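You operate a simulated robot arm through the tools that you are given. There is no shell and no other tool.

The job below is to be done with a simulated robot arm. You get a single attempt, and the scene is never put back.

JOB
Mix a base in the measuring jug: sugar, milk, then cream.
Fine: one full purple measure of sugar first, milk to the 200 ml line, cream to the 300 ml line; measure and both jugs go back. Set down upright: blue jug, cream jug.

It is judged by the outcome, as a careful person would: the job done as asked, and still so three seconds after it is handed in. It fails if anything else is knocked over, pushed out of place, dropped, spilled or broken.

ROBOT AND FRAMES
A 7-joint arm with a two-finger parallel gripper, fixed in place. Base frame: the origin is at the foot of the arm, x ahead of it, y to its left, z up. Units: m, rad, N and s.
With the tool pointing down near the work surface it reaches from about 0.38 to 0.8 m from the base axis. Its first joint turns from -2.496 to 2.496 rad. Payload 3 kg.
The TCP is the grasp point between the finger pads, 0.03 m short of the fingertips. In the tool frame z runs along the fingers and y along their closing line. Largest opening 0.11 m; finger width 0.02, thickness 0.01; the body of the gripper, 0.048 by 0.112 m, starts 0.055 m behind the TCP.
Orientation is told as [roll, pitch, yaw] about the base's x, y, z axes, in that order, counted from this pose: with the fingers straight down and closing along the base's y, the tool's x points along the base's -x, its y along +y and its z along -z.

CONTROLS
- The arm moves only by the tool play_rows. Its argument "deltas" is a list that holds one entry, the list of rows, each a list of 7 numbers: the shift along the tool's x, y, z in units of 50 mm (1.0 is 50 mm), then the turn, a rotation vector about the tool's x, y, z in units of 4 degrees (1.0 is 4 degrees), then the opening, from 0 (shut) to 1 (fully open). In form: [[[dx, dy, dz, rx, ry, rz, grip], ...]]. A call has 1 to 20 rows; each row shifts and turns the commanded pose from where the row before left it, along the tool's axes as they then stand. A call with a number of a shift or a turn outside -1 to 1 is refused whole. Rows are played at 5 a second. More than 0.05 m and 0.15 rad between two rows, or a gripper value outside its range, and nothing of the call is played. Where a pose cannot be reached the arm comes as near as it can. A force on the tool above 40 N (or 10 N above the force at the start of the call, whichever is more), or a blocked arm, ends the call early, and 0.2 s more pass. The fingers move at their own pace (about 0.153 m/s each) and stop on an object; they squeeze with about 43 N. The grip force told is the motor's: it shows also when the fingers shut on nothing. Time passes only in rows, and 0.2 s behind the last, so rows that do not move let the fingers close. It gives the time, the measured TCP pose, the force on the tool (base axes), the opening and the grip force at its end, in the units of the frame above (readings bear some noise), with the torque about the TCP (base axes, N m) and any sound that the robot's microphone picked up.
- Cameras (640 x 400 px; columns grow to the right, rows downward): "scene" is fixed at [0.0488, 0.5009, 1.4827]; the picture's right is [-0.43, -0.90, 0.00], its down [-0.30, 0.14, -0.94] and it looks along [0.85, -0.40, -0.34] (base axes); focal length 314 px, centre (320, 200). "wrist" rides on the gripper at [0.072, 0.017, -0.103] in the tool frame; the picture's right is [-0.23, 0.97, 0.00], its down [-0.76, -0.18, -0.62] and it looks along [-0.61, -0.14, 0.78] (tool axes); focal length 222 px, centre (320, 200). There is no depth. A picture from a camera that has moved, and an enlarged one, comes with that camera's place and axes in the base frame and with its lens.
- snapshot(camera): a new picture of that camera. The clock stands still meanwhile.
- move_column(by): slides the trunk up (or, below 0, down) by that many m; the arm rides with it, the base frame stays. It gives what a move gives, with no picture.
- close_up(camera, box): a new picture of the part [left, top, right, bottom] of that camera's present view, enlarged. The clock stands still meanwhile.
- hand_in(): hands the job in; it is judged then, once.

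Places have to be worked out from the pictures, the camera data and where the tool is seen. Open the gripper and draw the arm clear of the work before you hand the job in, unless the task says otherwise.

The tools are called as a command line: name --argument value ..., lists and objects as JSON in quotes. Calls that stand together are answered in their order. play_rows: Moves the arm, as the interface text tells. Its arguments: {"type":"object","properties":{"deltas":{"type":"array"}},"required":["deltas"]} The other tools are called the same way: move_column (by) slides the trunk up or down; snapshot (camera) takes a picture; close_up (camera, box) takes an enlarged picture of a part of a camera's view; hand_in () hands the job in.

At the start:

```text
time_s: 0.0
ee_pos: [0.4854, 0.1174, 1.3657]
tcp_rot: [0.001, 0.0, 0.0]
wrist_force: [1.0, -0.3, 0.4]
ft_torque: [-0.02, -0.01, 0.0]
finger_gap: 0.11
grip_force: 0.1
trunk travel left (down, up): [-0.425, 0.065]
```

scene: 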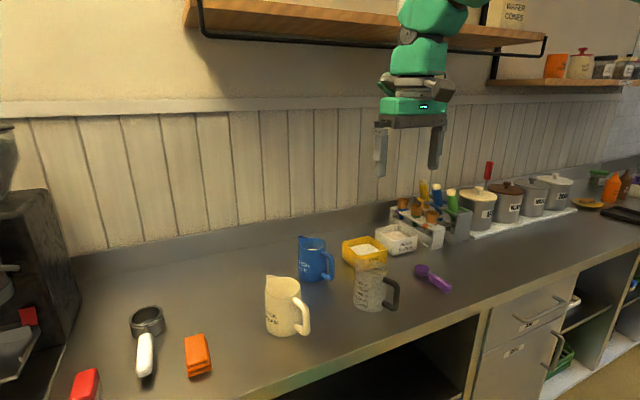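
wrist: 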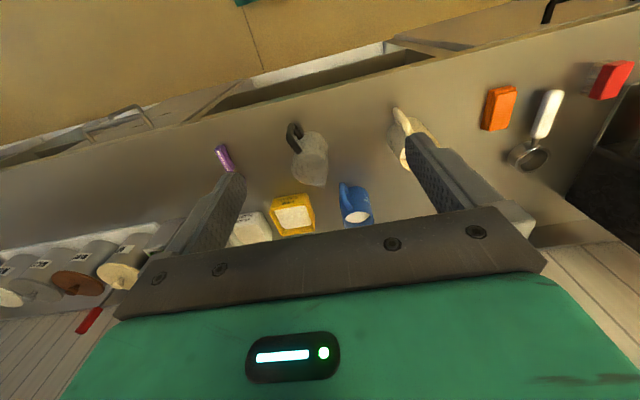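

I'll start by looking closely at the work area: jugs, tubs, the purple measure and the measuring jug.

close_up --camera "scene" --box '[240, 210, 480, 360]'

close_up --camera "scene" --box '[330, 200, 460, 320]'

close_up --camera "scene" --box '[380, 150, 640, 290]'

close_up --camera "wrist" --box '[180, 80, 460, 260]'

```text
2.67 times, centred on (360, 285) of scene
camera zoom: at [0.0488, 0.5009, 1.4827], right [-0.43, -0.9, 0.0], down [-0.3, 0.14, -0.94], along [0.85, -0.4, -0.34], focal length 836 px, centre (213, -27)
```

zoom: 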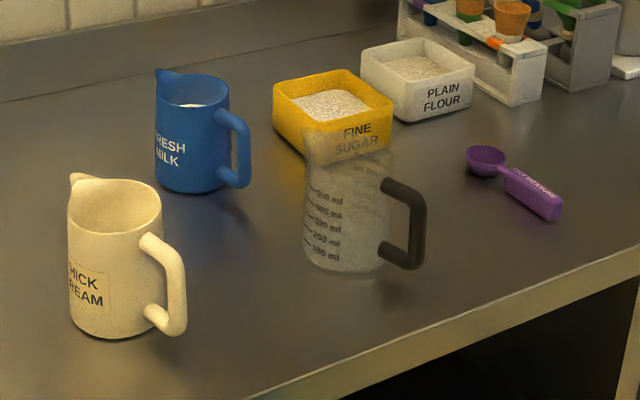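

```text
3.33 times, centred on (395, 260) of scene
camera zoom: at [0.0488, 0.5009, 1.4827], right [-0.43, -0.9, 0.0], down [-0.3, 0.14, -0.94], along [0.85, -0.4, -0.34], focal length 1045 px, centre (70, 0)
```

zoom: 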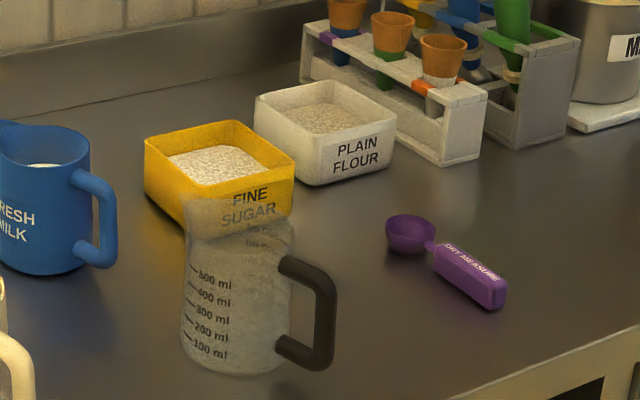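

```text
2.46 times, centred on (510, 220) of scene
camera zoom: at [0.0488, 0.5009, 1.4827], right [-0.43, -0.9, 0.0], down [-0.3, 0.14, -0.94], along [0.85, -0.4, -0.34], focal length 772 px, centre (-148, 151)
```

zoom: 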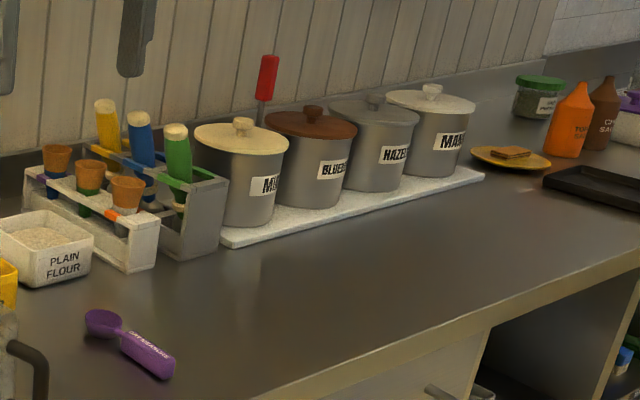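

```text
2.22 times, centred on (320, 170) of wrist
camera zoom: at [0.4133, 0.1338, 1.4683], right [0.23, 0.97, 0.0], down [0.76, -0.18, 0.62], along [0.61, -0.14, -0.78], focal length 494 px, centre (320, 267)
```

zoom: 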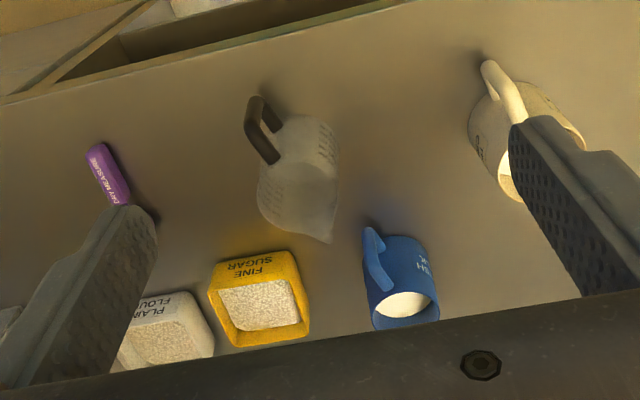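

The sugar surface triangulates to about (0.86, -0.06, 0.95), so the counter is near z=0.90. I'll move the arm forward at this height so the wrist camera looks down on the items with the fingers out of the way.

play_rows --deltas '[[[-0.8, 0, 0, 0, 0, 0, 1], [-0.8, 0, 0, 0, 0, 0, 1], [-0.8, 0, 0, 0, 0, 0, 1], [0, 0, 0, 0, 0, 0, 1], [0, 0, 0, 0, 0, 0, 1]]]'

snapshot --camera "wrist"

snapshot --camera "scene"

```text
time_s: 1.2
ee_pos: [0.6069, 0.1169, 1.364]
tcp_rot: [-0.001, 0.001, -0.001]
wrist_force: [-0.8, 0.3, -0.2]
ft_torque: [0.0, -0.06, 0.0]
finger_gap: 0.11
grip_force: 0.0
out of reach, approached as far as the arm can: row 3
trunk travel left (down, up): [-0.425, 0.065]
```

```text
taken
camera wrist: at [0.5337, 0.1333, 1.4666], right [0.23, 0.97, 0.0], down [0.76, -0.18, 0.62], along [0.61, -0.14, -0.78], focal length 222 px, centre (320, 200)
```

wrist: 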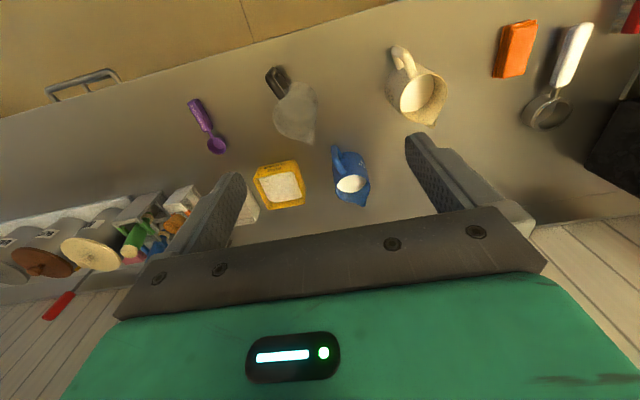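

```text
taken
```

scene: 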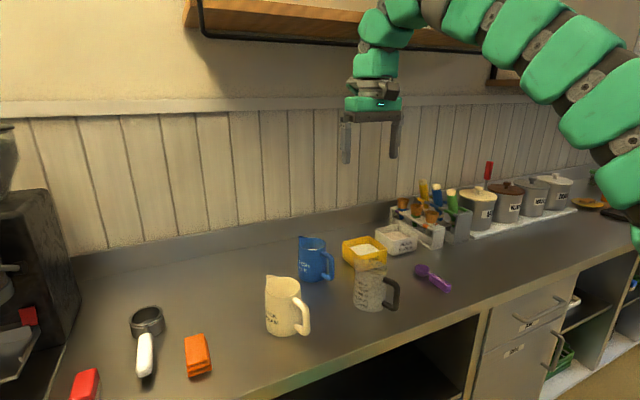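

The arm's reach stops at x≈0.607 at this height. I'll zoom into the wrist view to read the jug orientations and positions.

close_up --camera "wrist" --box '[170, 30, 330, 130]'

close_up --camera "wrist" --box '[300, 30, 460, 130]'

close_up --camera "wrist" --box '[230, 120, 390, 220]'

```text
4.00 times, centred on (250, 80) of wrist
camera zoom: at [0.5337, 0.1333, 1.4666], right [0.23, 0.97, 0.0], down [0.76, -0.18, 0.62], along [0.61, -0.14, -0.78], focal length 888 px, centre (600, 680)
```

zoom: 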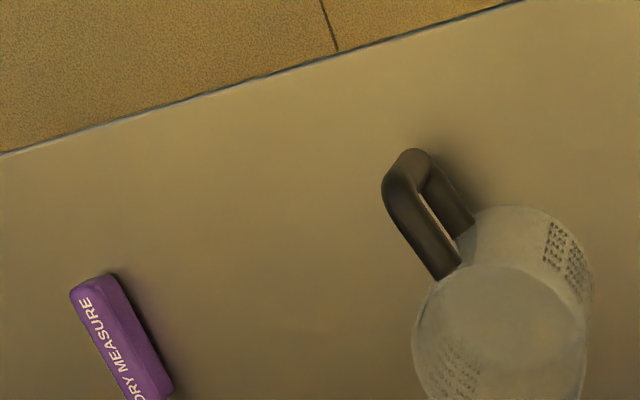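

```text
4.00 times, centred on (380, 80) of wrist
camera zoom: at [0.5337, 0.1333, 1.4666], right [0.23, 0.97, 0.0], down [0.76, -0.18, 0.62], along [0.61, -0.14, -0.78], focal length 888 px, centre (80, 680)
```

zoom: 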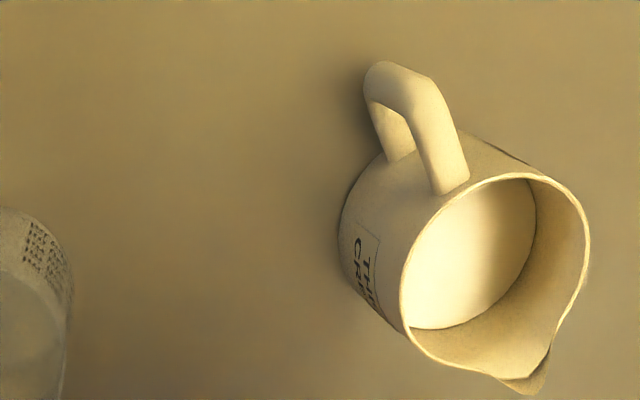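

```text
4.00 times, centred on (310, 170) of wrist
camera zoom: at [0.5337, 0.1333, 1.4666], right [0.23, 0.97, 0.0], down [0.76, -0.18, 0.62], along [0.61, -0.14, -0.78], focal length 888 px, centre (360, 320)
```

zoom: 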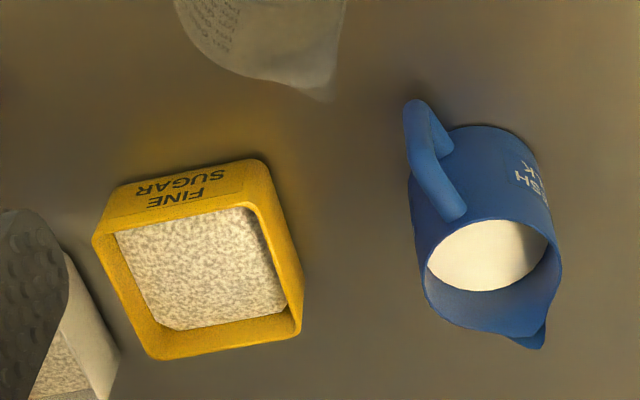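

The layout in base coordinates:

| Item | Position | Notes |
|---|---|---|
| Measuring jug | ≈(0.666, 0.05) | |
| Milk jug | ≈(0.874, 0.137) | rim z≈1.01 |
| Cream jug | ≈(0.687, 0.298) | rim z≈1.01 |
| Purple measure | bowl ≈(0.715, -0.188), handle end ≈(0.60, -0.187) | lies along x |
| Sugar tub | ≈(0.86, -0.056) | |

I'll move above the measure and lower to look closer.

play_rows --deltas '[[[0, -0.75, 0.5, 0, 0, 0, 1], [0, -0.75, 0.5, 0, 0, 0, 1], [0, -0.75, 0.5, 0, 0, 0, 1], [0, -0.75, 0.5, 0, 0, 0, 1], [0, -0.75, 0.5, 0, 0, 0, 1], [0, -0.75, 0.5, 0, 0, 0, 1], [0, -0.75, 0.5, 0, 0, 0, 1], [0, -0.75, 0.5, 0, 0, 0, 1], [0.3, 0, 0, 0, 0, 0, 1], [0, 0, 0, 0, 0, 0, 1]]]'

snapshot --camera "wrist"

snapshot --camera "scene"

```text
time_s: 3.4
ee_pos: [0.5915, -0.1837, 1.1628]
tcp_rot: [0.0, 0.0, -0.001]
wrist_force: [1.0, 0.4, 0.4]
ft_torque: [-0.02, 0.0, 0.0]
finger_gap: 0.1099
grip_force: 0.1
trunk travel left (down, up): [-0.425, 0.065]
```

```text
taken
camera wrist: at [0.5182, -0.1678, 1.2658], right [0.23, 0.97, 0.0], down [0.76, -0.18, 0.62], along [0.61, -0.14, -0.78], focal length 222 px, centre (320, 200)
```

wrist: 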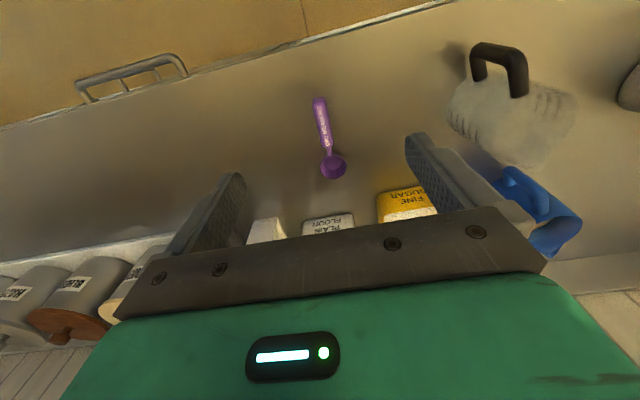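

```text
taken
```

scene: 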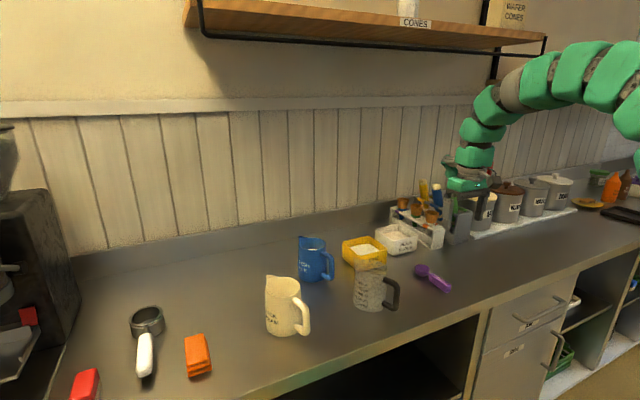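

The measure is in clear view. I'll zoom in to get its exact axis and size.

close_up --camera "wrist" --box '[250, 85, 410, 185]'

close_up --camera "scene" --box '[400, 250, 464, 300]'

close_up --camera "wrist" --box '[420, 30, 600, 190]'

```text
4.00 times, centred on (330, 135) of wrist
camera zoom: at [0.5182, -0.1678, 1.2658], right [0.23, 0.97, 0.0], down [0.76, -0.18, 0.62], along [0.61, -0.14, -0.78], focal length 888 px, centre (280, 460)
```

zoom: 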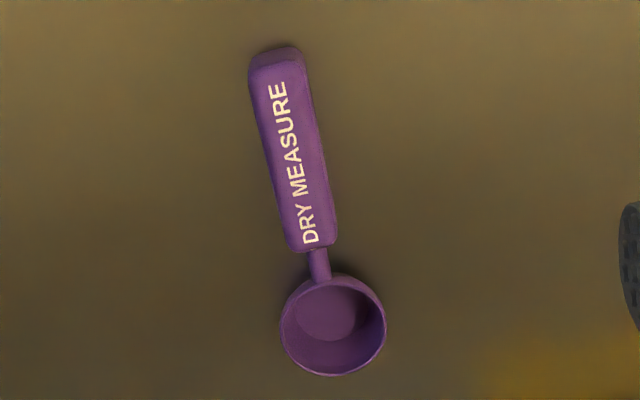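

```text
8.00 times, centred on (432, 275) of scene
camera zoom: at [0.0488, 0.5009, 1.4827], right [-0.43, -0.9, 0.0], down [-0.3, 0.14, -0.94], along [0.85, -0.4, -0.34], focal length 2509 px, centre (-576, -400)
```

zoom: 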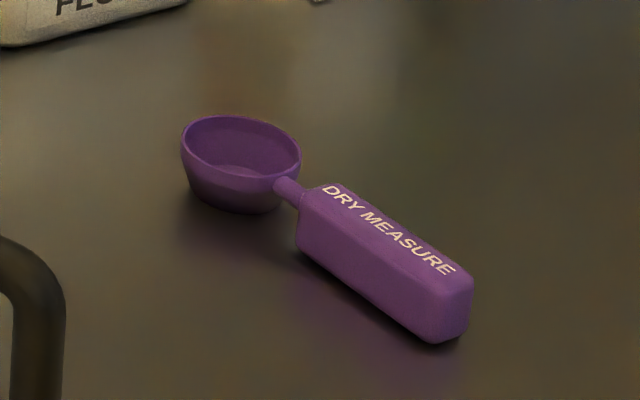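

```text
2.50 times, centred on (510, 110) of wrist
camera zoom: at [0.5182, -0.1678, 1.2658], right [0.23, 0.97, 0.0], down [0.76, -0.18, 0.62], along [0.61, -0.14, -0.78], focal length 555 px, centre (-155, 425)
```

zoom: 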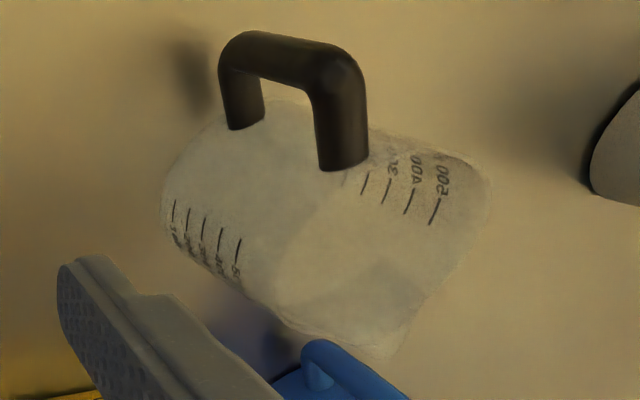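

The measure lies exactly along x with its rim at z≈0.918, so the counter is about 0.90. I'll pitch the tool 45° forward above the handle so it can be gripped and later tipped into the sugar.

play_rows --deltas '[[[-0.3, -0.073, 0.7, 0, -0.9375, 0, 1], [-0.3, -0.073, 0.7, 0, -0.9375, 0, 1], [0, 0, 0, 0, -0.9375, 0, 1], [0, 0, 0, 0, -0.9375, 0, 1], [0, 0, 0, 0, -0.9375, 0, 1], [0, 0, 0, 0, -0.9375, 0, 1], [0, 0, 0, 0, -0.9375, 0, 1], [0, 0, 0, 0, -0.9375, 0, 1], [0, 0, 0, 0, -0.9375, 0, 1], [0, 0, 0, 0, -0.9375, 0, 1], [0, 0, 0, 0, -0.9375, 0, 1], [0, 0, 0, 0, -0.9375, 0, 1], [0, 0, 0, 0, 0, 0, 1]]]'

snapshot --camera "wrist"

snapshot --camera "scene"

```text
time_s: 6.2
ee_pos: [0.6234, -0.1905, 1.0927]
tcp_rot: [0.0, -0.786, 0.001]
wrist_force: [0.8, 0.2, -0.1]
ft_torque: [-0.01, 0.01, 0.01]
finger_gap: 0.1101
grip_force: 0.1
trunk travel left (down, up): [-0.425, 0.065]
```

```text
taken
camera wrist: at [0.4978, -0.1738, 1.1137], right [0.16, 0.97, 0.16], down [0.1, -0.18, 0.98], along [0.98, -0.14, -0.12], focal length 222 px, centre (320, 200)
```

wrist: 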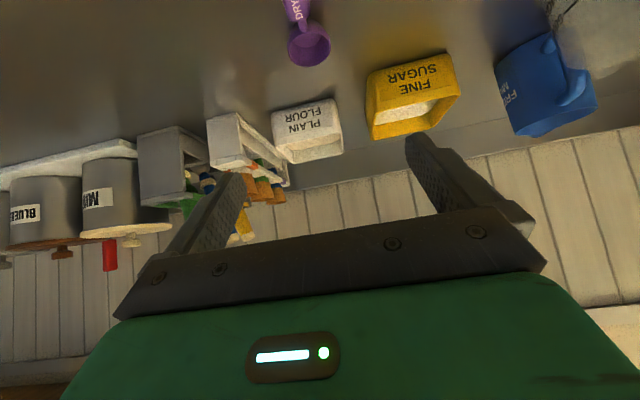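

```text
taken
```

scene: 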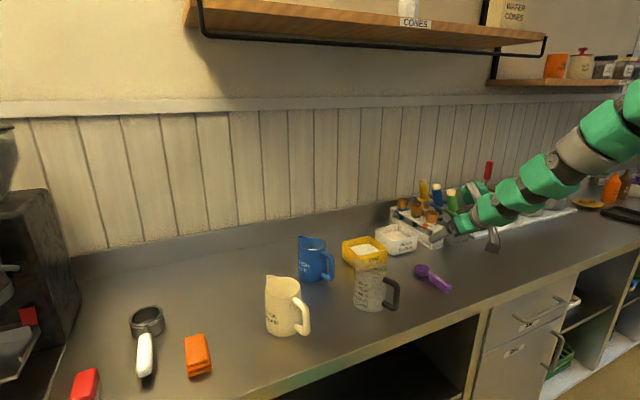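

The tool is at 45° over the handle. I'll descend to just above the counter with the fingers straddling the handle, then check the clearance.

play_rows --deltas '[[[0.469, 0, 0.469, 0, 0, 0, 1], [0.469, 0, 0.469, 0, 0, 0, 1], [0.469, 0, 0.469, 0, 0, 0, 1], [0.469, 0, 0.469, 0, 0, 0, 1], [0, 0, 0, 0, 0, 0, 1]]]'

snapshot --camera "wrist"

close_up --camera "scene" --box '[380, 210, 540, 310]'

```text
time_s: 7.4
ee_pos: [0.6227, -0.1912, 0.9603]
tcp_rot: [-0.001, -0.785, 0.001]
wrist_force: [-0.1, -0.7, -0.1]
ft_torque: [0.02, 0.01, -0.01]
finger_gap: 0.1099
grip_force: 0.1
trunk travel left (down, up): [-0.425, 0.065]
```

```text
taken
camera wrist: at [0.4984, -0.1743, 0.9812], right [0.16, 0.97, 0.16], down [0.1, -0.18, 0.98], along [0.98, -0.14, -0.12], focal length 222 px, centre (320, 200)
```

wrist: 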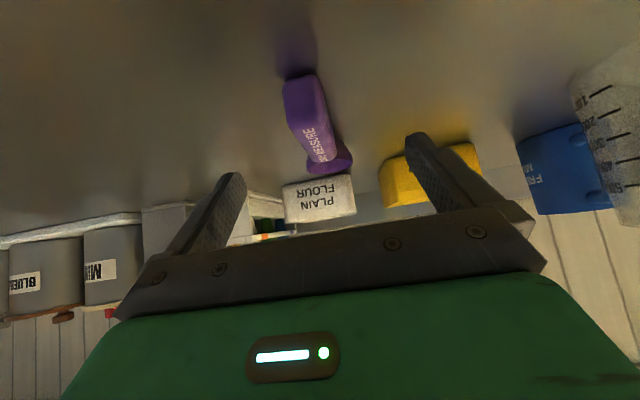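

```text
4.00 times, centred on (460, 260) of scene
camera zoom: at [0.0488, 0.5009, 1.4827], right [-0.43, -0.9, 0.0], down [-0.3, 0.14, -0.94], along [0.85, -0.4, -0.34], focal length 1254 px, centre (-240, -40)
```

zoom: 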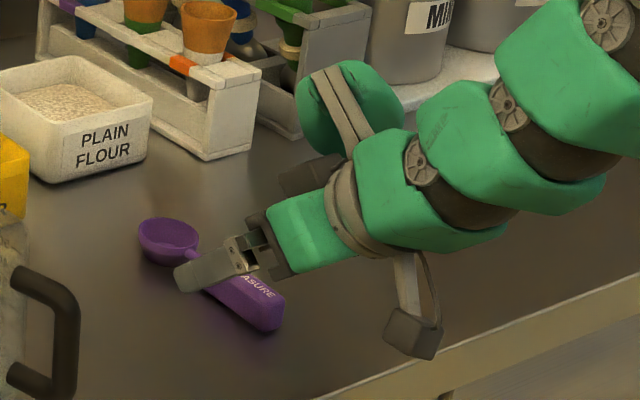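

The handle is centred between the fingers. I'll lower the last ~27 mm slowly, watching the force.

play_rows --deltas '[[[0.13, 0, 0.13, 0, 0, 0, 1], [0.13, 0, 0.13, 0, 0, 0, 1], [0.11, 0, 0.11, 0, 0, 0, 1], [0, 0, 0, 0, 0, 0, 1]]]'

snapshot --camera "wrist"

close_up --camera "scene" --box '[400, 240, 496, 300]'

```text
time_s: 8.4
ee_pos: [0.6227, -0.19, 0.934]
tcp_rot: [0.001, -0.786, 0.0]
wrist_force: [-0.1, 0.1, -0.1]
ft_torque: [0.01, 0.05, -0.01]
finger_gap: 0.1099
grip_force: 0.0
trunk travel left (down, up): [-0.425, 0.065]
```

```text
taken
camera wrist: at [0.498, -0.1738, 0.9545], right [0.16, 0.97, 0.16], down [0.1, -0.18, 0.98], along [0.98, -0.14, -0.12], focal length 222 px, centre (320, 200)
```

wrist: 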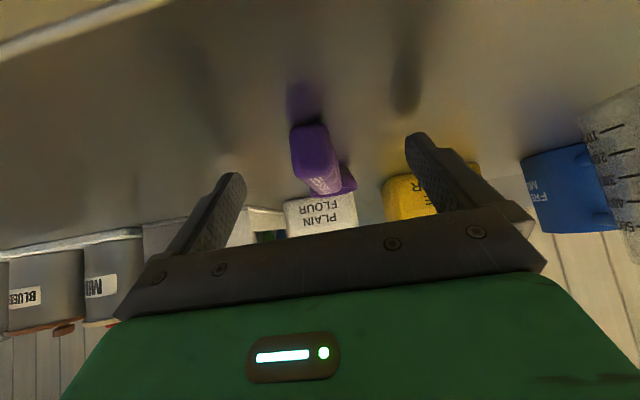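

```text
6.67 times, centred on (448, 270) of scene
camera zoom: at [0.0488, 0.5009, 1.4827], right [-0.43, -0.9, 0.0], down [-0.3, 0.14, -0.94], along [0.85, -0.4, -0.34], focal length 2091 px, centre (-533, -267)
```

zoom: 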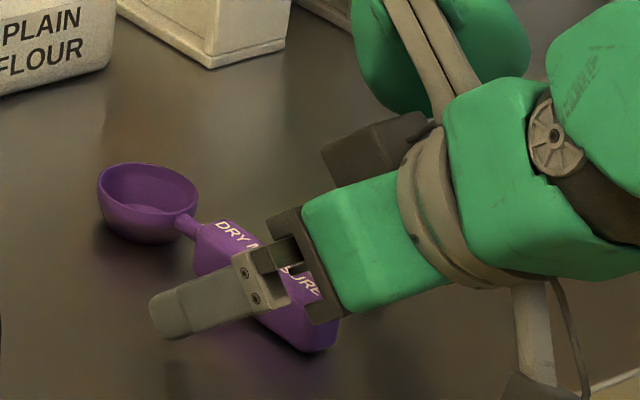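

No contact yet at 0.934. I'll ease down a few more millimetres for a deeper bite, watching for counter contact.

play_rows --deltas '[[[0.03, 0, 0.03, 0, 0, 0, 1], [0.02, 0, 0.02, 0, 0, 0, 1], [0, 0, 0, 0, 0, 0, 1]]]'

```text
time_s: 9.2
ee_pos: [0.623, -0.1883, 0.9307]
tcp_rot: [-0.001, -0.784, 0.0]
wrist_force: [0.4, -0.1, -0.5]
ft_torque: [-0.02, 0.01, -0.02]
finger_gap: 0.1099
grip_force: 0.2
trunk travel left (down, up): [-0.425, 0.065]
```

Still free at 0.9307, so I'll go another 3 mm down and then close on the handle.

play_rows --deltas '[[[0.02, 0, 0.02, 0, 0, 0, 1], [0.02, 0, 0.02, 0, 0, 0, 1], [0, 0, 0, 0, 0, 0, 1]]]'

```text
time_s: 10.0
ee_pos: [0.6223, -0.1903, 0.9273]
tcp_rot: [0.0, -0.788, 0.0]
wrist_force: [1.1, 3.0, 9.6]
ft_torque: [0.54, -0.13, -0.03]
finger_gap: 0.1103
grip_force: 0.2
trunk travel left (down, up): [-0.425, 0.065]
```

The fingertips touched the counter at about 0.928, which puts the counter at z≈0.90. I'll back off 2 mm and close on the handle.

play_rows --deltas '[[[-0.03, 0, -0.03, 0, 0, 0, 1], [0, 0, 0, 0, 0, 0, 0.6], [0, 0, 0, 0, 0, 0, 0.3], [0, 0, 0, 0, 0, 0, 0.0], [0, 0, 0, 0, 0, 0, 0.0], [0, 0, 0, 0, 0, 0, 0.0]]]'

snapshot --camera "wrist"

close_up --camera "scene" --box '[400, 240, 496, 300]'

```text
time_s: 11.4
ee_pos: [0.6222, -0.191, 0.9293]
tcp_rot: [-0.001, -0.786, 0.001]
wrist_force: [0.2, -0.5, 0.0]
ft_torque: [0.0, 0.06, 0.05]
finger_gap: 0.0213
grip_force: 43.2
trunk travel left (down, up): [-0.425, 0.065]
```

```text
taken
camera wrist: at [0.4976, -0.1738, 0.9513], right [0.16, 0.97, 0.16], down [0.1, -0.18, 0.98], along [0.98, -0.14, -0.12], focal length 222 px, centre (320, 200)
```

wrist: 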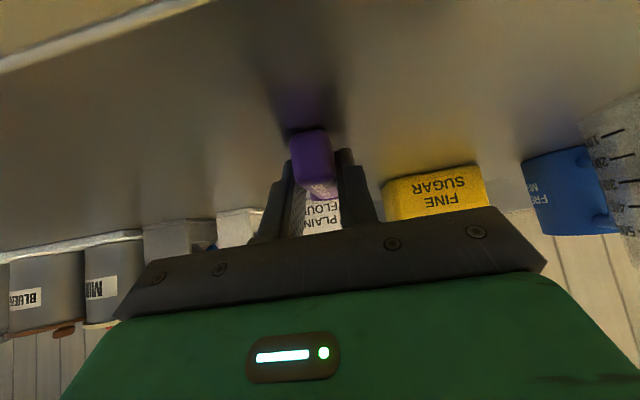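

```text
6.67 times, centred on (448, 270) of scene
camera zoom: at [0.0488, 0.5009, 1.4827], right [-0.43, -0.9, 0.0], down [-0.3, 0.14, -0.94], along [0.85, -0.4, -0.34], focal length 2091 px, centre (-533, -267)
```

zoom: 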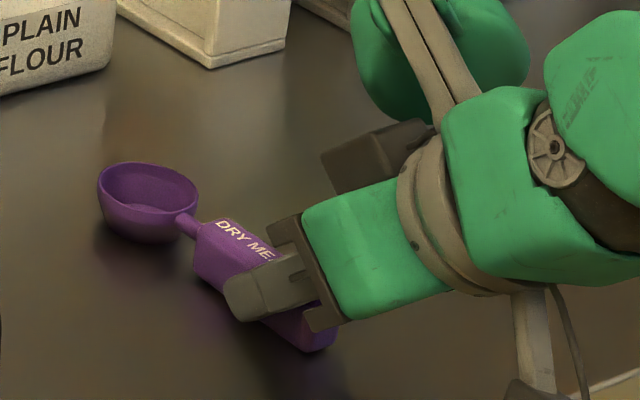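

The handle is gripped at a 21 mm gap and 43 N. The pose for putting it back is TCP (0.622, -0.191, 0.929). I'll lift straight up and check that the measure stays level.

play_rows --deltas '[[[-0.3, 0, -0.3, 0, 0, 0, 0], [-0.5, 0, -0.5, 0, 0, 0, 0], [-0.5, 0, -0.5, 0, 0, 0, 0], [-0.5, 0, -0.5, 0, 0, 0, 0], [0, 0, 0, 0, 0, 0, 0]]]'

snapshot --camera "wrist"

close_up --camera "scene" --box '[336, 200, 496, 300]'

```text
time_s: 12.6
ee_pos: [0.6215, -0.1904, 1.0569]
tcp_rot: [0.0, -0.783, 0.0]
wrist_force: [-0.3, 0.3, -0.4]
ft_torque: [-0.01, 0.01, 0.01]
finger_gap: 0.0211
grip_force: 42.7
trunk travel left (down, up): [-0.425, 0.065]
```

```text
taken
camera wrist: at [0.4976, -0.1744, 1.0783], right [0.16, 0.97, 0.16], down [0.1, -0.18, 0.98], along [0.98, -0.14, -0.12], focal length 222 px, centre (320, 200)
```

wrist: 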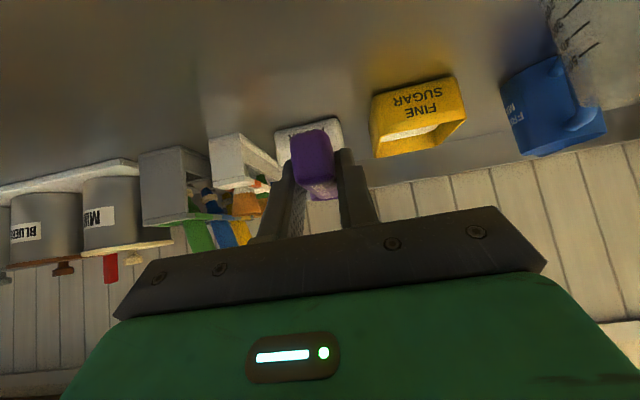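

```text
4.00 times, centred on (416, 250) of scene
camera zoom: at [0.0488, 0.5009, 1.4827], right [-0.43, -0.9, 0.0], down [-0.3, 0.14, -0.94], along [0.85, -0.4, -0.34], focal length 1254 px, centre (-64, 0)
```

zoom: 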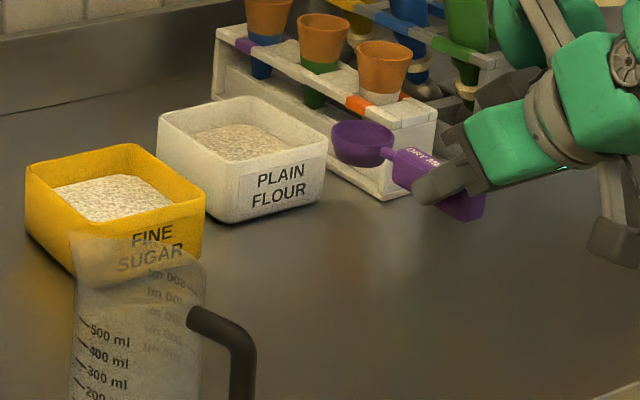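

The measure is held level, with its bowl rim at about TCP + (0.097, 0, -0.011). I'll zoom on the sugar tub from both cameras to get its rim height and sugar surface.

close_up --camera "wrist" --box '[350, 60, 478, 180]'

close_up --camera "scene" --box '[330, 225, 410, 275]'

```text
3.33 times, centred on (414, 120) of wrist
camera zoom: at [0.4976, -0.1744, 1.0783], right [0.16, 0.97, 0.16], down [0.1, -0.18, 0.98], along [0.98, -0.14, -0.12], focal length 740 px, centre (7, 467)
```

zoom: 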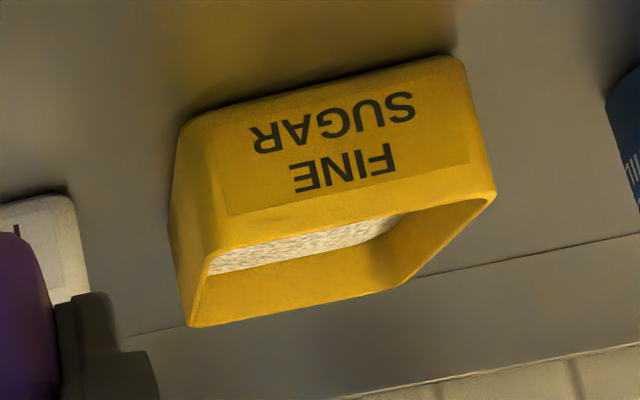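

```text
8.00 times, centred on (370, 250) of scene
camera zoom: at [0.0488, 0.5009, 1.4827], right [-0.43, -0.9, 0.0], down [-0.3, 0.14, -0.94], along [0.85, -0.4, -0.34], focal length 2509 px, centre (-80, -200)
```

zoom: 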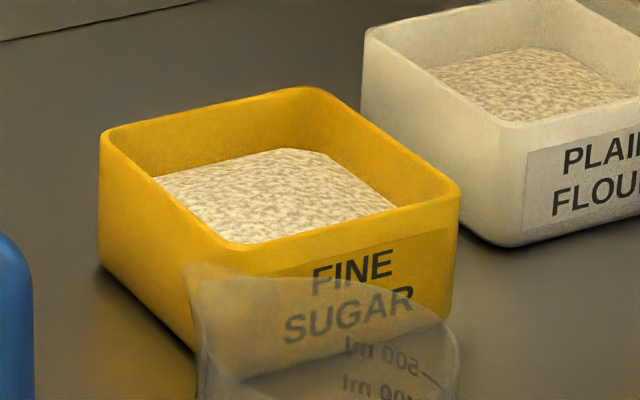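

Measured tub geometry: rim z≈0.966, spanning x 0.81–0.92 and y -0.115 to -0.003, with sugar at about 0.945. The scoop has to tilt 40–50° to clear the near wall, and my 45° grip would run out of reach there. I'll set the measure back and re-grip with the tool pitched 60° forward.

play_rows --deltas '[[[0.42, 0, 0.42, 0, 0, 0, 0], [0.42, 0, 0.42, 0, 0, 0, 0], [0.42, 0, 0.42, 0, 0, 0, 0], [0.3, 0, 0.3, 0, 0, 0, 0], [0.1, 0, 0.1, 0, 0, 0, 0], [0.06, 0, 0.06, 0, 0, 0, 0], [0.04, 0, 0.04, 0, 0, 0, 0], [0, 0, 0, 0, 0, 0, 0]]]'

```text
time_s: 14.4
ee_pos: [0.6221, -0.1888, 0.933]
tcp_rot: [0.001, -0.786, -0.001]
wrist_force: [-0.4, 0.4, -0.1]
ft_torque: [-0.01, 0.04, 0.01]
finger_gap: 0.021
grip_force: 42.6
trunk travel left (down, up): [-0.425, 0.065]
```

About 3 mm remains. I'll lower it and release the handle onto the counter.

play_rows --deltas '[[[0.035, 0, 0.035, 0, 0, 0, 0], [0, 0, 0, 0, 0, 0, 0], [0, 0, 0, 0, 0, 0, 0.3], [0, 0, 0, 0, 0, 0, 0.7], [0, 0, 0, 0, 0, 0, 1], [0, 0, 0, 0, 0, 0, 1], [-0.4, 0, -0.4, 0, 0, 0, 1], [-0.4, 0, -0.4, 0, 0, 0, 1], [0, 0, 0, 0, -0.9375, 0, 1], [0, 0, 0, 0, -0.9375, 0, 1], [0, 0, 0, 0, -0.9375, 0, 1], [0, 0, 0, 0, -0.9375, 0, 1], [0, 0, 0, 0, 0, 0, 1]]]'

snapshot --camera "wrist"

close_up --camera "scene" --box '[400, 210, 560, 310]'

```text
time_s: 17.2
ee_pos: [0.6219, -0.1895, 0.9864]
tcp_rot: [-0.001, -1.05, 0.0]
wrist_force: [0.5, -0.8, -0.4]
ft_torque: [-0.03, -0.02, 0.03]
finger_gap: 0.1098
grip_force: 0.1
trunk travel left (down, up): [-0.425, 0.065]
```

```text
taken
camera wrist: at [0.4971, -0.1736, 0.9752], right [0.11, 0.97, 0.2], down [-0.16, -0.18, 0.97], along [0.98, -0.14, 0.14], focal length 222 px, centre (320, 200)
```

wrist: 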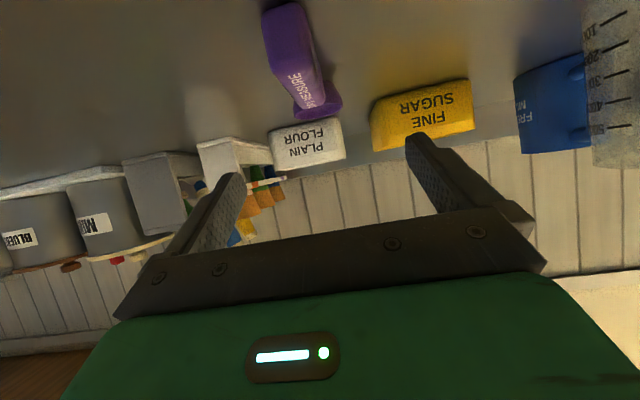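

```text
4.00 times, centred on (480, 260) of scene
camera zoom: at [0.0488, 0.5009, 1.4827], right [-0.43, -0.9, 0.0], down [-0.3, 0.14, -0.94], along [0.85, -0.4, -0.34], focal length 1254 px, centre (-320, -40)
```

zoom: 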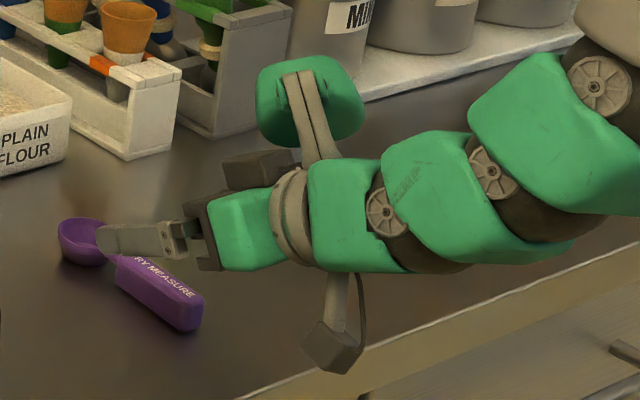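

The measure sits where it was. The counter's front edge is at x≈0.53, so the wrist camera at x≈0.497 hangs in front of the counter. I'll lower in stages and check.

play_rows --deltas '[[[0.276, 0, 0.121, 0, 0, 0, 1], [0.276, 0, 0.121, 0, 0, 0, 1], [0.276, 0, 0.121, 0, 0, 0, 1], [0, 0, 0, 0, 0, 0, 1]]]'

snapshot --camera "wrist"

close_up --camera "scene" --box '[400, 220, 560, 320]'

```text
time_s: 18.2
ee_pos: [0.6169, -0.1908, 0.9414]
tcp_rot: [0.0, -1.046, 0.001]
wrist_force: [-0.4, 0.0, -0.8]
ft_torque: [-0.02, 0.0, -0.02]
finger_gap: 0.11
grip_force: 0.1
trunk travel left (down, up): [-0.425, 0.065]
```

```text
taken
camera wrist: at [0.4913, -0.1739, 0.9296], right [0.11, 0.97, 0.2], down [-0.16, -0.18, 0.97], along [0.98, -0.14, 0.13], focal length 222 px, centre (320, 200)
```

wrist: 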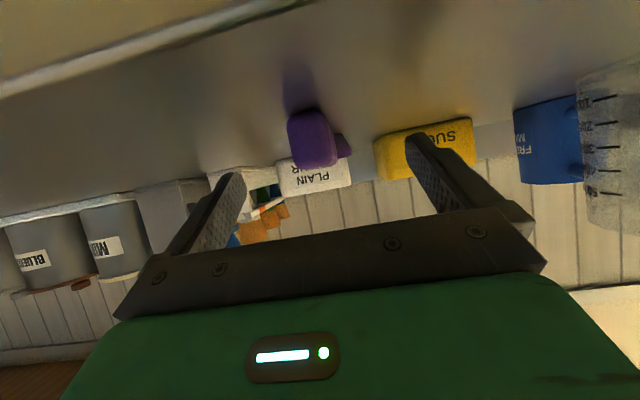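

```text
4.00 times, centred on (480, 270) of scene
camera zoom: at [0.0488, 0.5009, 1.4827], right [-0.43, -0.9, 0.0], down [-0.3, 0.14, -0.94], along [0.85, -0.4, -0.34], focal length 1254 px, centre (-320, -80)
```

zoom: 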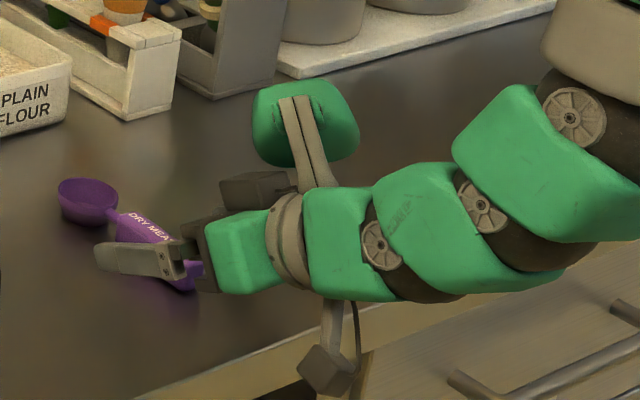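

The camera clears the counter edge. I'll lower the last ~16 mm and grip.

play_rows --deltas '[[[0.143, 0, 0.0825, 0, 0, 0, 1], [0.12, 0, 0.069, 0, 0, 0, 1], [0, 0, 0, 0, 0, 0, 1]]]'

```text
time_s: 19.0
ee_pos: [0.6171, -0.19, 0.9272]
tcp_rot: [0.0, -1.048, 0.0]
wrist_force: [0.4, -0.1, -0.7]
ft_torque: [0.03, 0.01, 0.01]
finger_gap: 0.1101
grip_force: 0.0
trunk travel left (down, up): [-0.425, 0.065]
```

The arm is free and well placed, so I'll lower 1 mm more and close on the handle.

play_rows --deltas '[[[0.02, 0, 0.0115, 0, 0, 0, 1], [0, 0, 0, 0, 0, 0, 0.6], [0, 0, 0, 0, 0, 0, 0.3], [0, 0, 0, 0, 0, 0, 0.0], [0, 0, 0, 0, 0, 0, 0.0], [0, 0, 0, 0, 0, 0, 0.0]]]'

close_up --camera "scene" --box '[400, 240, 496, 300]'

```text
time_s: 20.4
ee_pos: [0.6172, -0.1907, 0.9251]
tcp_rot: [0.0, -1.047, 0.001]
wrist_force: [0.5, 0.0, 0.4]
ft_torque: [0.02, -0.1, 0.06]
finger_gap: 0.0209
grip_force: 42.9
trunk travel left (down, up): [-0.425, 0.065]
```

```text
6.67 times, centred on (448, 270) of scene
camera zoom: at [0.0488, 0.5009, 1.4827], right [-0.43, -0.9, 0.0], down [-0.3, 0.14, -0.94], along [0.85, -0.4, -0.34], focal length 2091 px, centre (-533, -267)
```

zoom: 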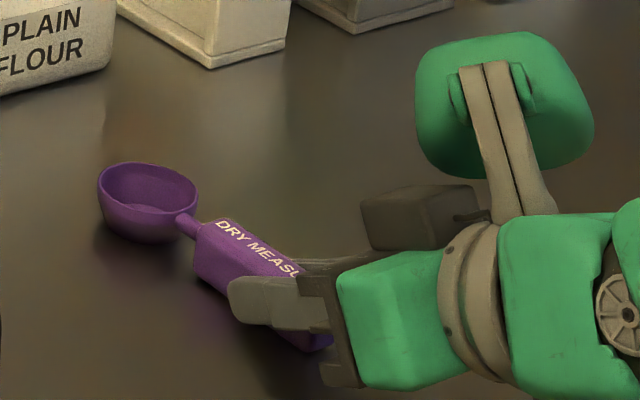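

The new grip is good, with the bowl rim centre at TCP + (0.102, 0, -0.007). The return pose is now TCP (0.617, -0.191, 0.925) at 60° pitch. I'll lift and carry it over to y≈-0.07 in front of the tub.

play_rows --deltas '[[[-0.4, 0, -0.23, 0, 0, 0, 0], [-0.73, 0, -0.42, 0, 0, 0, 0], [-0.73, 0, -0.42, 0, 0, 0, 0], [-0.73, 0, -0.42, 0, 0, 0, 0], [0, 0.605, 0, 0, 0, 0, 0], [0, 0.605, 0, 0, 0, 0, 0], [0, 0.605, 0, 0, 0, 0, 0], [0, 0.605, 0, 0, 0, 0, 0], [0, 0, 0, 0, 0, 0, 0]]]'

snapshot --camera "scene"

snapshot --camera "wrist"

```text
time_s: 22.4
ee_pos: [0.6174, -0.07, 1.0747]
tcp_rot: [0.0, -1.046, 0.0]
wrist_force: [-0.3, 0.2, -1.1]
ft_torque: [0.02, 0.02, 0.0]
finger_gap: 0.0209
grip_force: 42.8
trunk travel left (down, up): [-0.425, 0.065]
```

```text
taken
```

scene: 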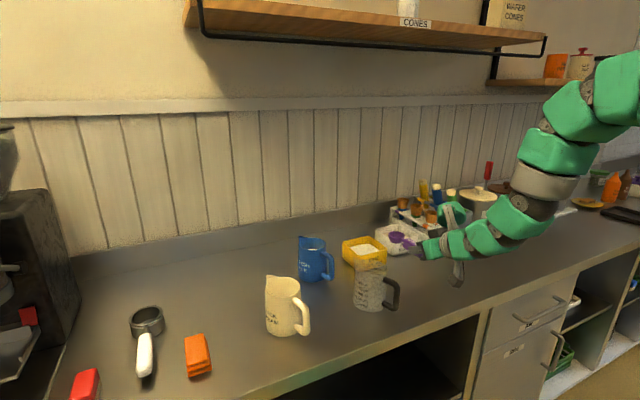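

```text
taken
camera wrist: at [0.4909, -0.0536, 1.0619], right [0.11, 0.97, 0.2], down [-0.16, -0.18, 0.97], along [0.98, -0.14, 0.13], focal length 222 px, centre (320, 200)
```

wrist: 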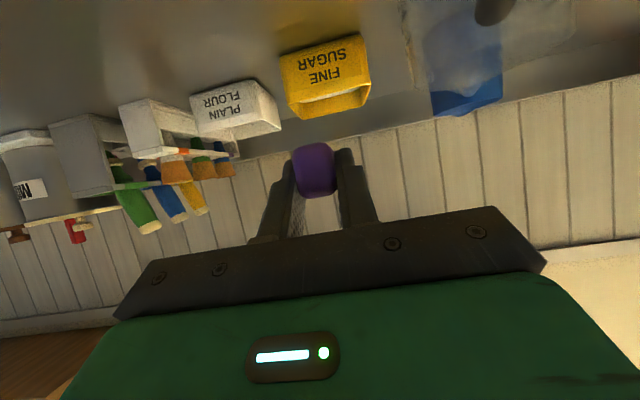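

The measure is level and nothing was disturbed. I'll move forward and up slightly, then tip the bowl about 47° down while it's above the tub.

play_rows --deltas '[[[-0.554, 0, 0.68, 0, 0, 0, 0], [-0.554, 0, 0.68, 0, 0, 0, 0], [-0.554, 0, 0.68, 0, 0, 0, 0], [0, 0, 0, 0, 0.979, 0, 0], [0, 0, 0, 0, 0.979, 0, 0], [0, 0, 0, 0, 0.979, 0, 0], [0, 0, 0, 0, 0.979, 0, 0], [0, 0, 0, 0, 0.979, 0, 0], [0, 0, 0, 0, 0.979, 0, 0], [0, 0, 0, 0, 0.979, 0, 0], [0, 0, 0, 0, 0.979, 0, 0], [0, 0, 0, 0, 0.979, 0, 0], [0, 0, 0, 0, 0.979, 0, 0], [0, 0, 0, 0, 0.979, 0, 0], [0, 0, 0, 0, 0.979, 0, 0], [0, 0, 0, 0, 0, 0, 0]]]'

close_up --camera "scene" --box '[310, 190, 470, 290]'

snapshot --camera "wrist"

```text
time_s: 25.8
ee_pos: [0.7481, -0.0689, 1.0949]
tcp_rot: [0.0, -0.224, 0.0]
wrist_force: [-0.1, 0.2, 0.1]
ft_torque: [0.0, 0.02, 0.02]
finger_gap: 0.0213
grip_force: 42.4
trunk travel left (down, up): [-0.425, 0.065]
```

```text
4.00 times, centred on (390, 240) of scene
camera zoom: at [0.0488, 0.5009, 1.4827], right [-0.43, -0.9, 0.0], down [-0.3, 0.14, -0.94], along [0.85, -0.4, -0.34], focal length 1254 px, centre (40, 40)
```

zoom: 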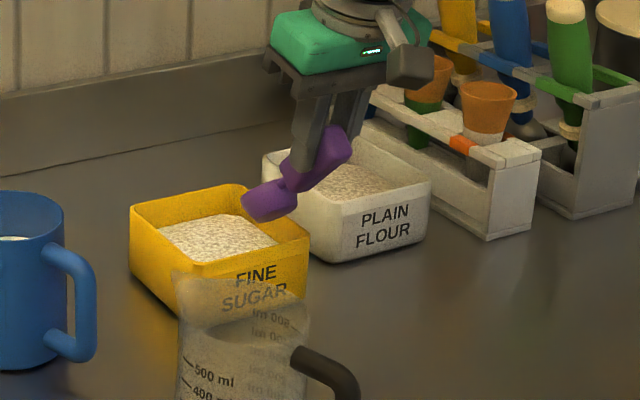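

```text
taken
camera wrist: at [0.6541, -0.0529, 1.1795], right [0.22, 0.97, 0.05], down [0.6, -0.18, 0.78], along [0.77, -0.14, -0.63], focal length 222 px, centre (320, 200)
```

wrist: 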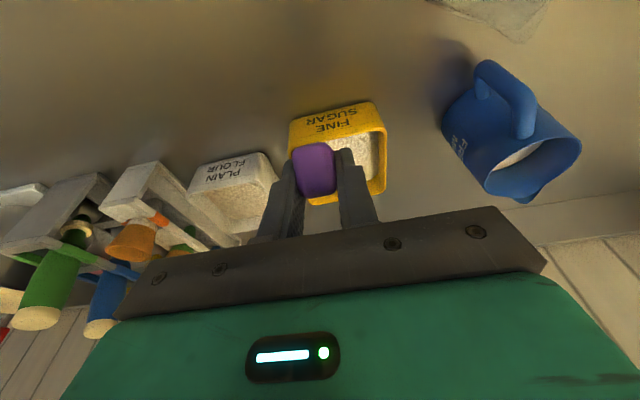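

The bowl is tipped and projects where I expect, at (0.813, -0.069, 1.016). I'll move it forward over the sugar and bring it down to just above the surface.

play_rows --deltas '[[[-0.633, 0, 0.146, 0, 0, 0, 0], [-0.633, 0, 0.146, 0, 0, 0, 0], [0.09, 0, 0.39, 0, 0, 0, 0], [0.09, 0, 0.39, 0, 0, 0, 0], [0, 0, 0, 0, 0, 0, 0]]]'

close_up --camera "scene" --box '[310, 190, 470, 290]'

snapshot --camera "wrist"

```text
time_s: 27.0
ee_pos: [0.8117, -0.0684, 1.0541]
tcp_rot: [-0.001, -0.225, 0.0]
wrist_force: [0.9, 0.1, 0.1]
ft_torque: [-0.02, 0.0, 0.0]
finger_gap: 0.0213
grip_force: 43.4
trunk travel left (down, up): [-0.425, 0.065]
```

```text
4.00 times, centred on (390, 240) of scene
camera zoom: at [0.0488, 0.5009, 1.4827], right [-0.43, -0.9, 0.0], down [-0.3, 0.14, -0.94], along [0.85, -0.4, -0.34], focal length 1254 px, centre (40, 40)
```

zoom: 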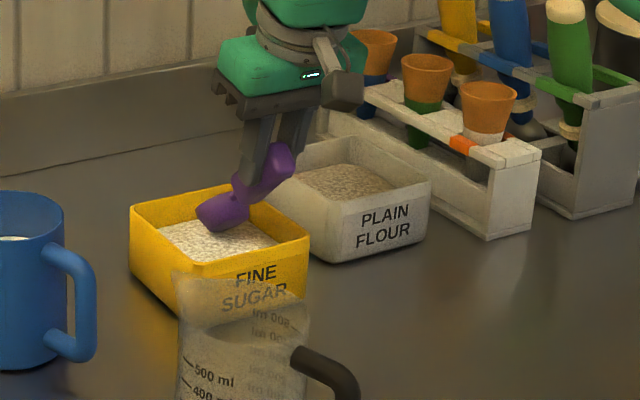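

```text
taken
camera wrist: at [0.7182, -0.0517, 1.1391], right [0.22, 0.97, 0.05], down [0.6, -0.18, 0.78], along [0.77, -0.14, -0.63], focal length 222 px, centre (320, 200)
```

wrist: 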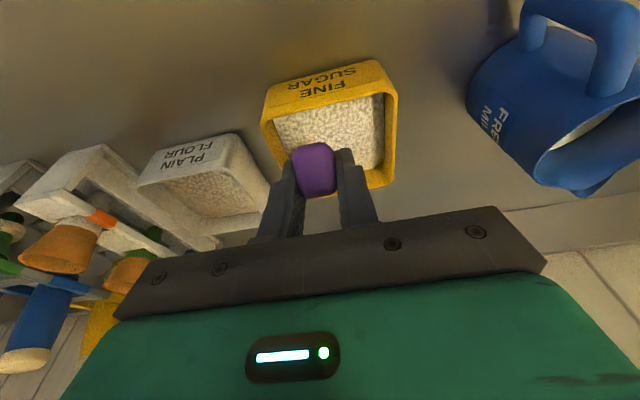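

The bowl is over the sugar with clear walls all round. I'll plunge slowly about 45 mm while watching the force.

play_rows --deltas '[[[0.0405, 0, 0.175, 0, 0, 0, 0], [0.0405, 0, 0.175, 0, 0, 0, 0], [0.0405, 0, 0.175, 0, 0, 0, 0], [0.0405, 0, 0.175, 0, 0, 0, 0], [0.03, 0, 0.13, 0, 0, 0, 0], [0, 0, 0, 0, 0, 0, 0]]]'

close_up --camera "scene" --box '[310, 190, 470, 290]'

close_up --camera "wrist" --box '[240, 40, 420, 220]'

```text
time_s: 28.4
ee_pos: [0.8122, -0.0684, 1.0121]
tcp_rot: [0.001, -0.225, -0.001]
wrist_force: [0.1, -0.2, -0.5]
ft_torque: [0.03, 0.02, 0.0]
finger_gap: 0.0211
grip_force: 42.7
trunk travel left (down, up): [-0.425, 0.065]
```

```text
4.00 times, centred on (390, 240) of scene
camera zoom: at [0.0488, 0.5009, 1.4827], right [-0.43, -0.9, 0.0], down [-0.3, 0.14, -0.94], along [0.85, -0.4, -0.34], focal length 1254 px, centre (40, 40)
```

zoom: 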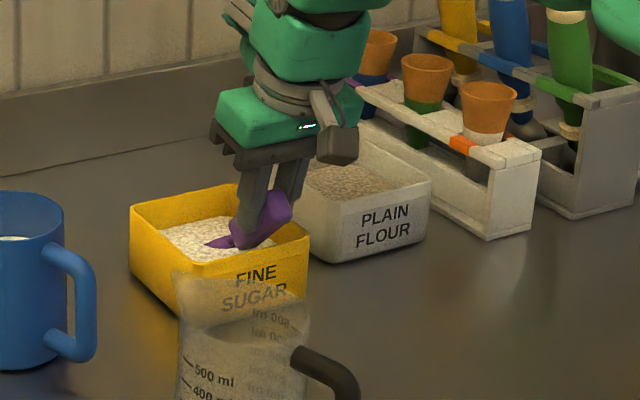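

```text
2.22 times, centred on (330, 130) of wrist
camera zoom: at [0.7186, -0.0522, 1.0963], right [0.22, 0.97, 0.05], down [0.6, -0.18, 0.78], along [0.77, -0.14, -0.63], focal length 494 px, centre (298, 356)
```

zoom: 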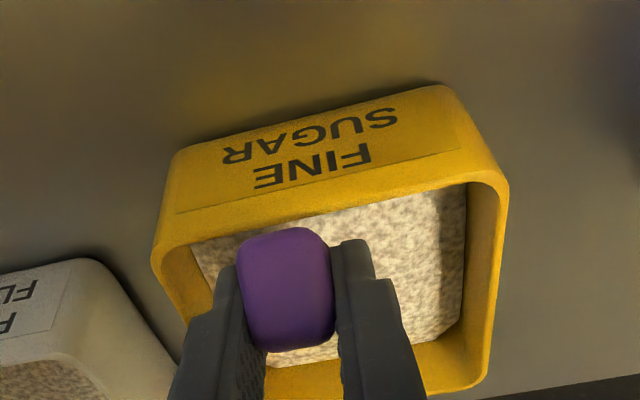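

The bowl goes into the sugar without resistance and is mostly submerged. I'll zoom in to check the handle's clearance over the near wall.

close_up --camera "scene" --box '[340, 230, 396, 265]'

```text
11.43 times, centred on (368, 248) of scene
camera zoom: at [0.0488, 0.5009, 1.4827], right [-0.43, -0.9, 0.0], down [-0.3, 0.14, -0.94], along [0.85, -0.4, -0.34], focal length 3584 px, centre (-229, -343)
```

zoom: 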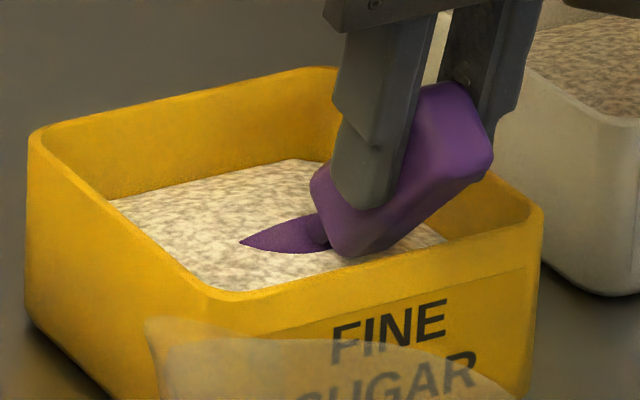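

The back lip is just above the sugar and the handle is clear of the wall. I'll dip 3 mm deeper, then level the bowl while rising along a path that keeps the handle above the near wall.

play_rows --deltas '[[[0.0135, 0, 0.058, 0, 0, 0, 0], [0, 0, 0, 0, 0, 0, 0], [0, 0, 0, 0, 0, 0, 0]]]'

play_rows --deltas '[[[0.081, 0, -0.048, 0, -0.979, 0, 0], [0.078, 0, -0.053, 0, -0.979, 0, 0], [0.079, 0, -0.011, 0, -0.979, 0, 0], [0.078, 0, -0.016, 0, -0.979, 0, 0], [0.077, 0, -0.022, 0, -0.979, 0, 0], [0.068, 0, -0.005, 0, -0.979, 0, 0], [0.067, 0, -0.01, 0, -0.979, 0, 0], [0.066, 0, -0.014, 0, -0.979, 0, 0], [0.048, 0, 0.006, 0, -0.979, 0, 0], [0.048, 0, 0.003, 0, -0.979, 0, 0], [0.048, 0, 0, 0, -0.979, 0, 0], [0.048, 0, -0.004, 0, -0.979, 0, 0], [0, 0, 0, 0, 0, 0, 0]]]'

close_up --camera "scene" --box '[340, 225, 396, 260]'

```text
time_s: 29.2
ee_pos: [0.8124, -0.0677, 1.0102]
tcp_rot: [0.0, -0.23, 0.0]
wrist_force: [1.5, 0.4, 12.0]
ft_torque: [0.01, -0.86, 0.02]
finger_gap: 0.0211
grip_force: 42.7
trunk travel left (down, up): [-0.425, 0.065]
```

```text
time_s: 32.0
ee_pos: [0.7775, -0.0696, 0.9976]
tcp_rot: [0.0, -1.047, 0.0]
wrist_force: [0.1, -0.3, -0.8]
ft_torque: [0.0, 0.05, -0.01]
finger_gap: 0.0212
grip_force: 42.9
trunk travel left (down, up): [-0.425, 0.065]
```

```text
11.43 times, centred on (368, 242) of scene
camera zoom: at [0.0488, 0.5009, 1.4827], right [-0.43, -0.9, 0.0], down [-0.3, 0.14, -0.94], along [0.85, -0.4, -0.34], focal length 3584 px, centre (-229, -286)
```

zoom: 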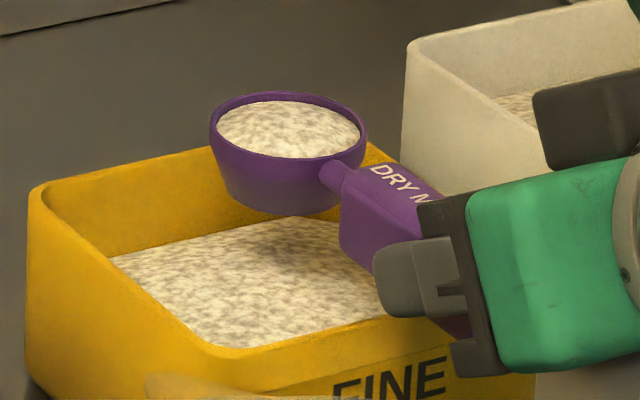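

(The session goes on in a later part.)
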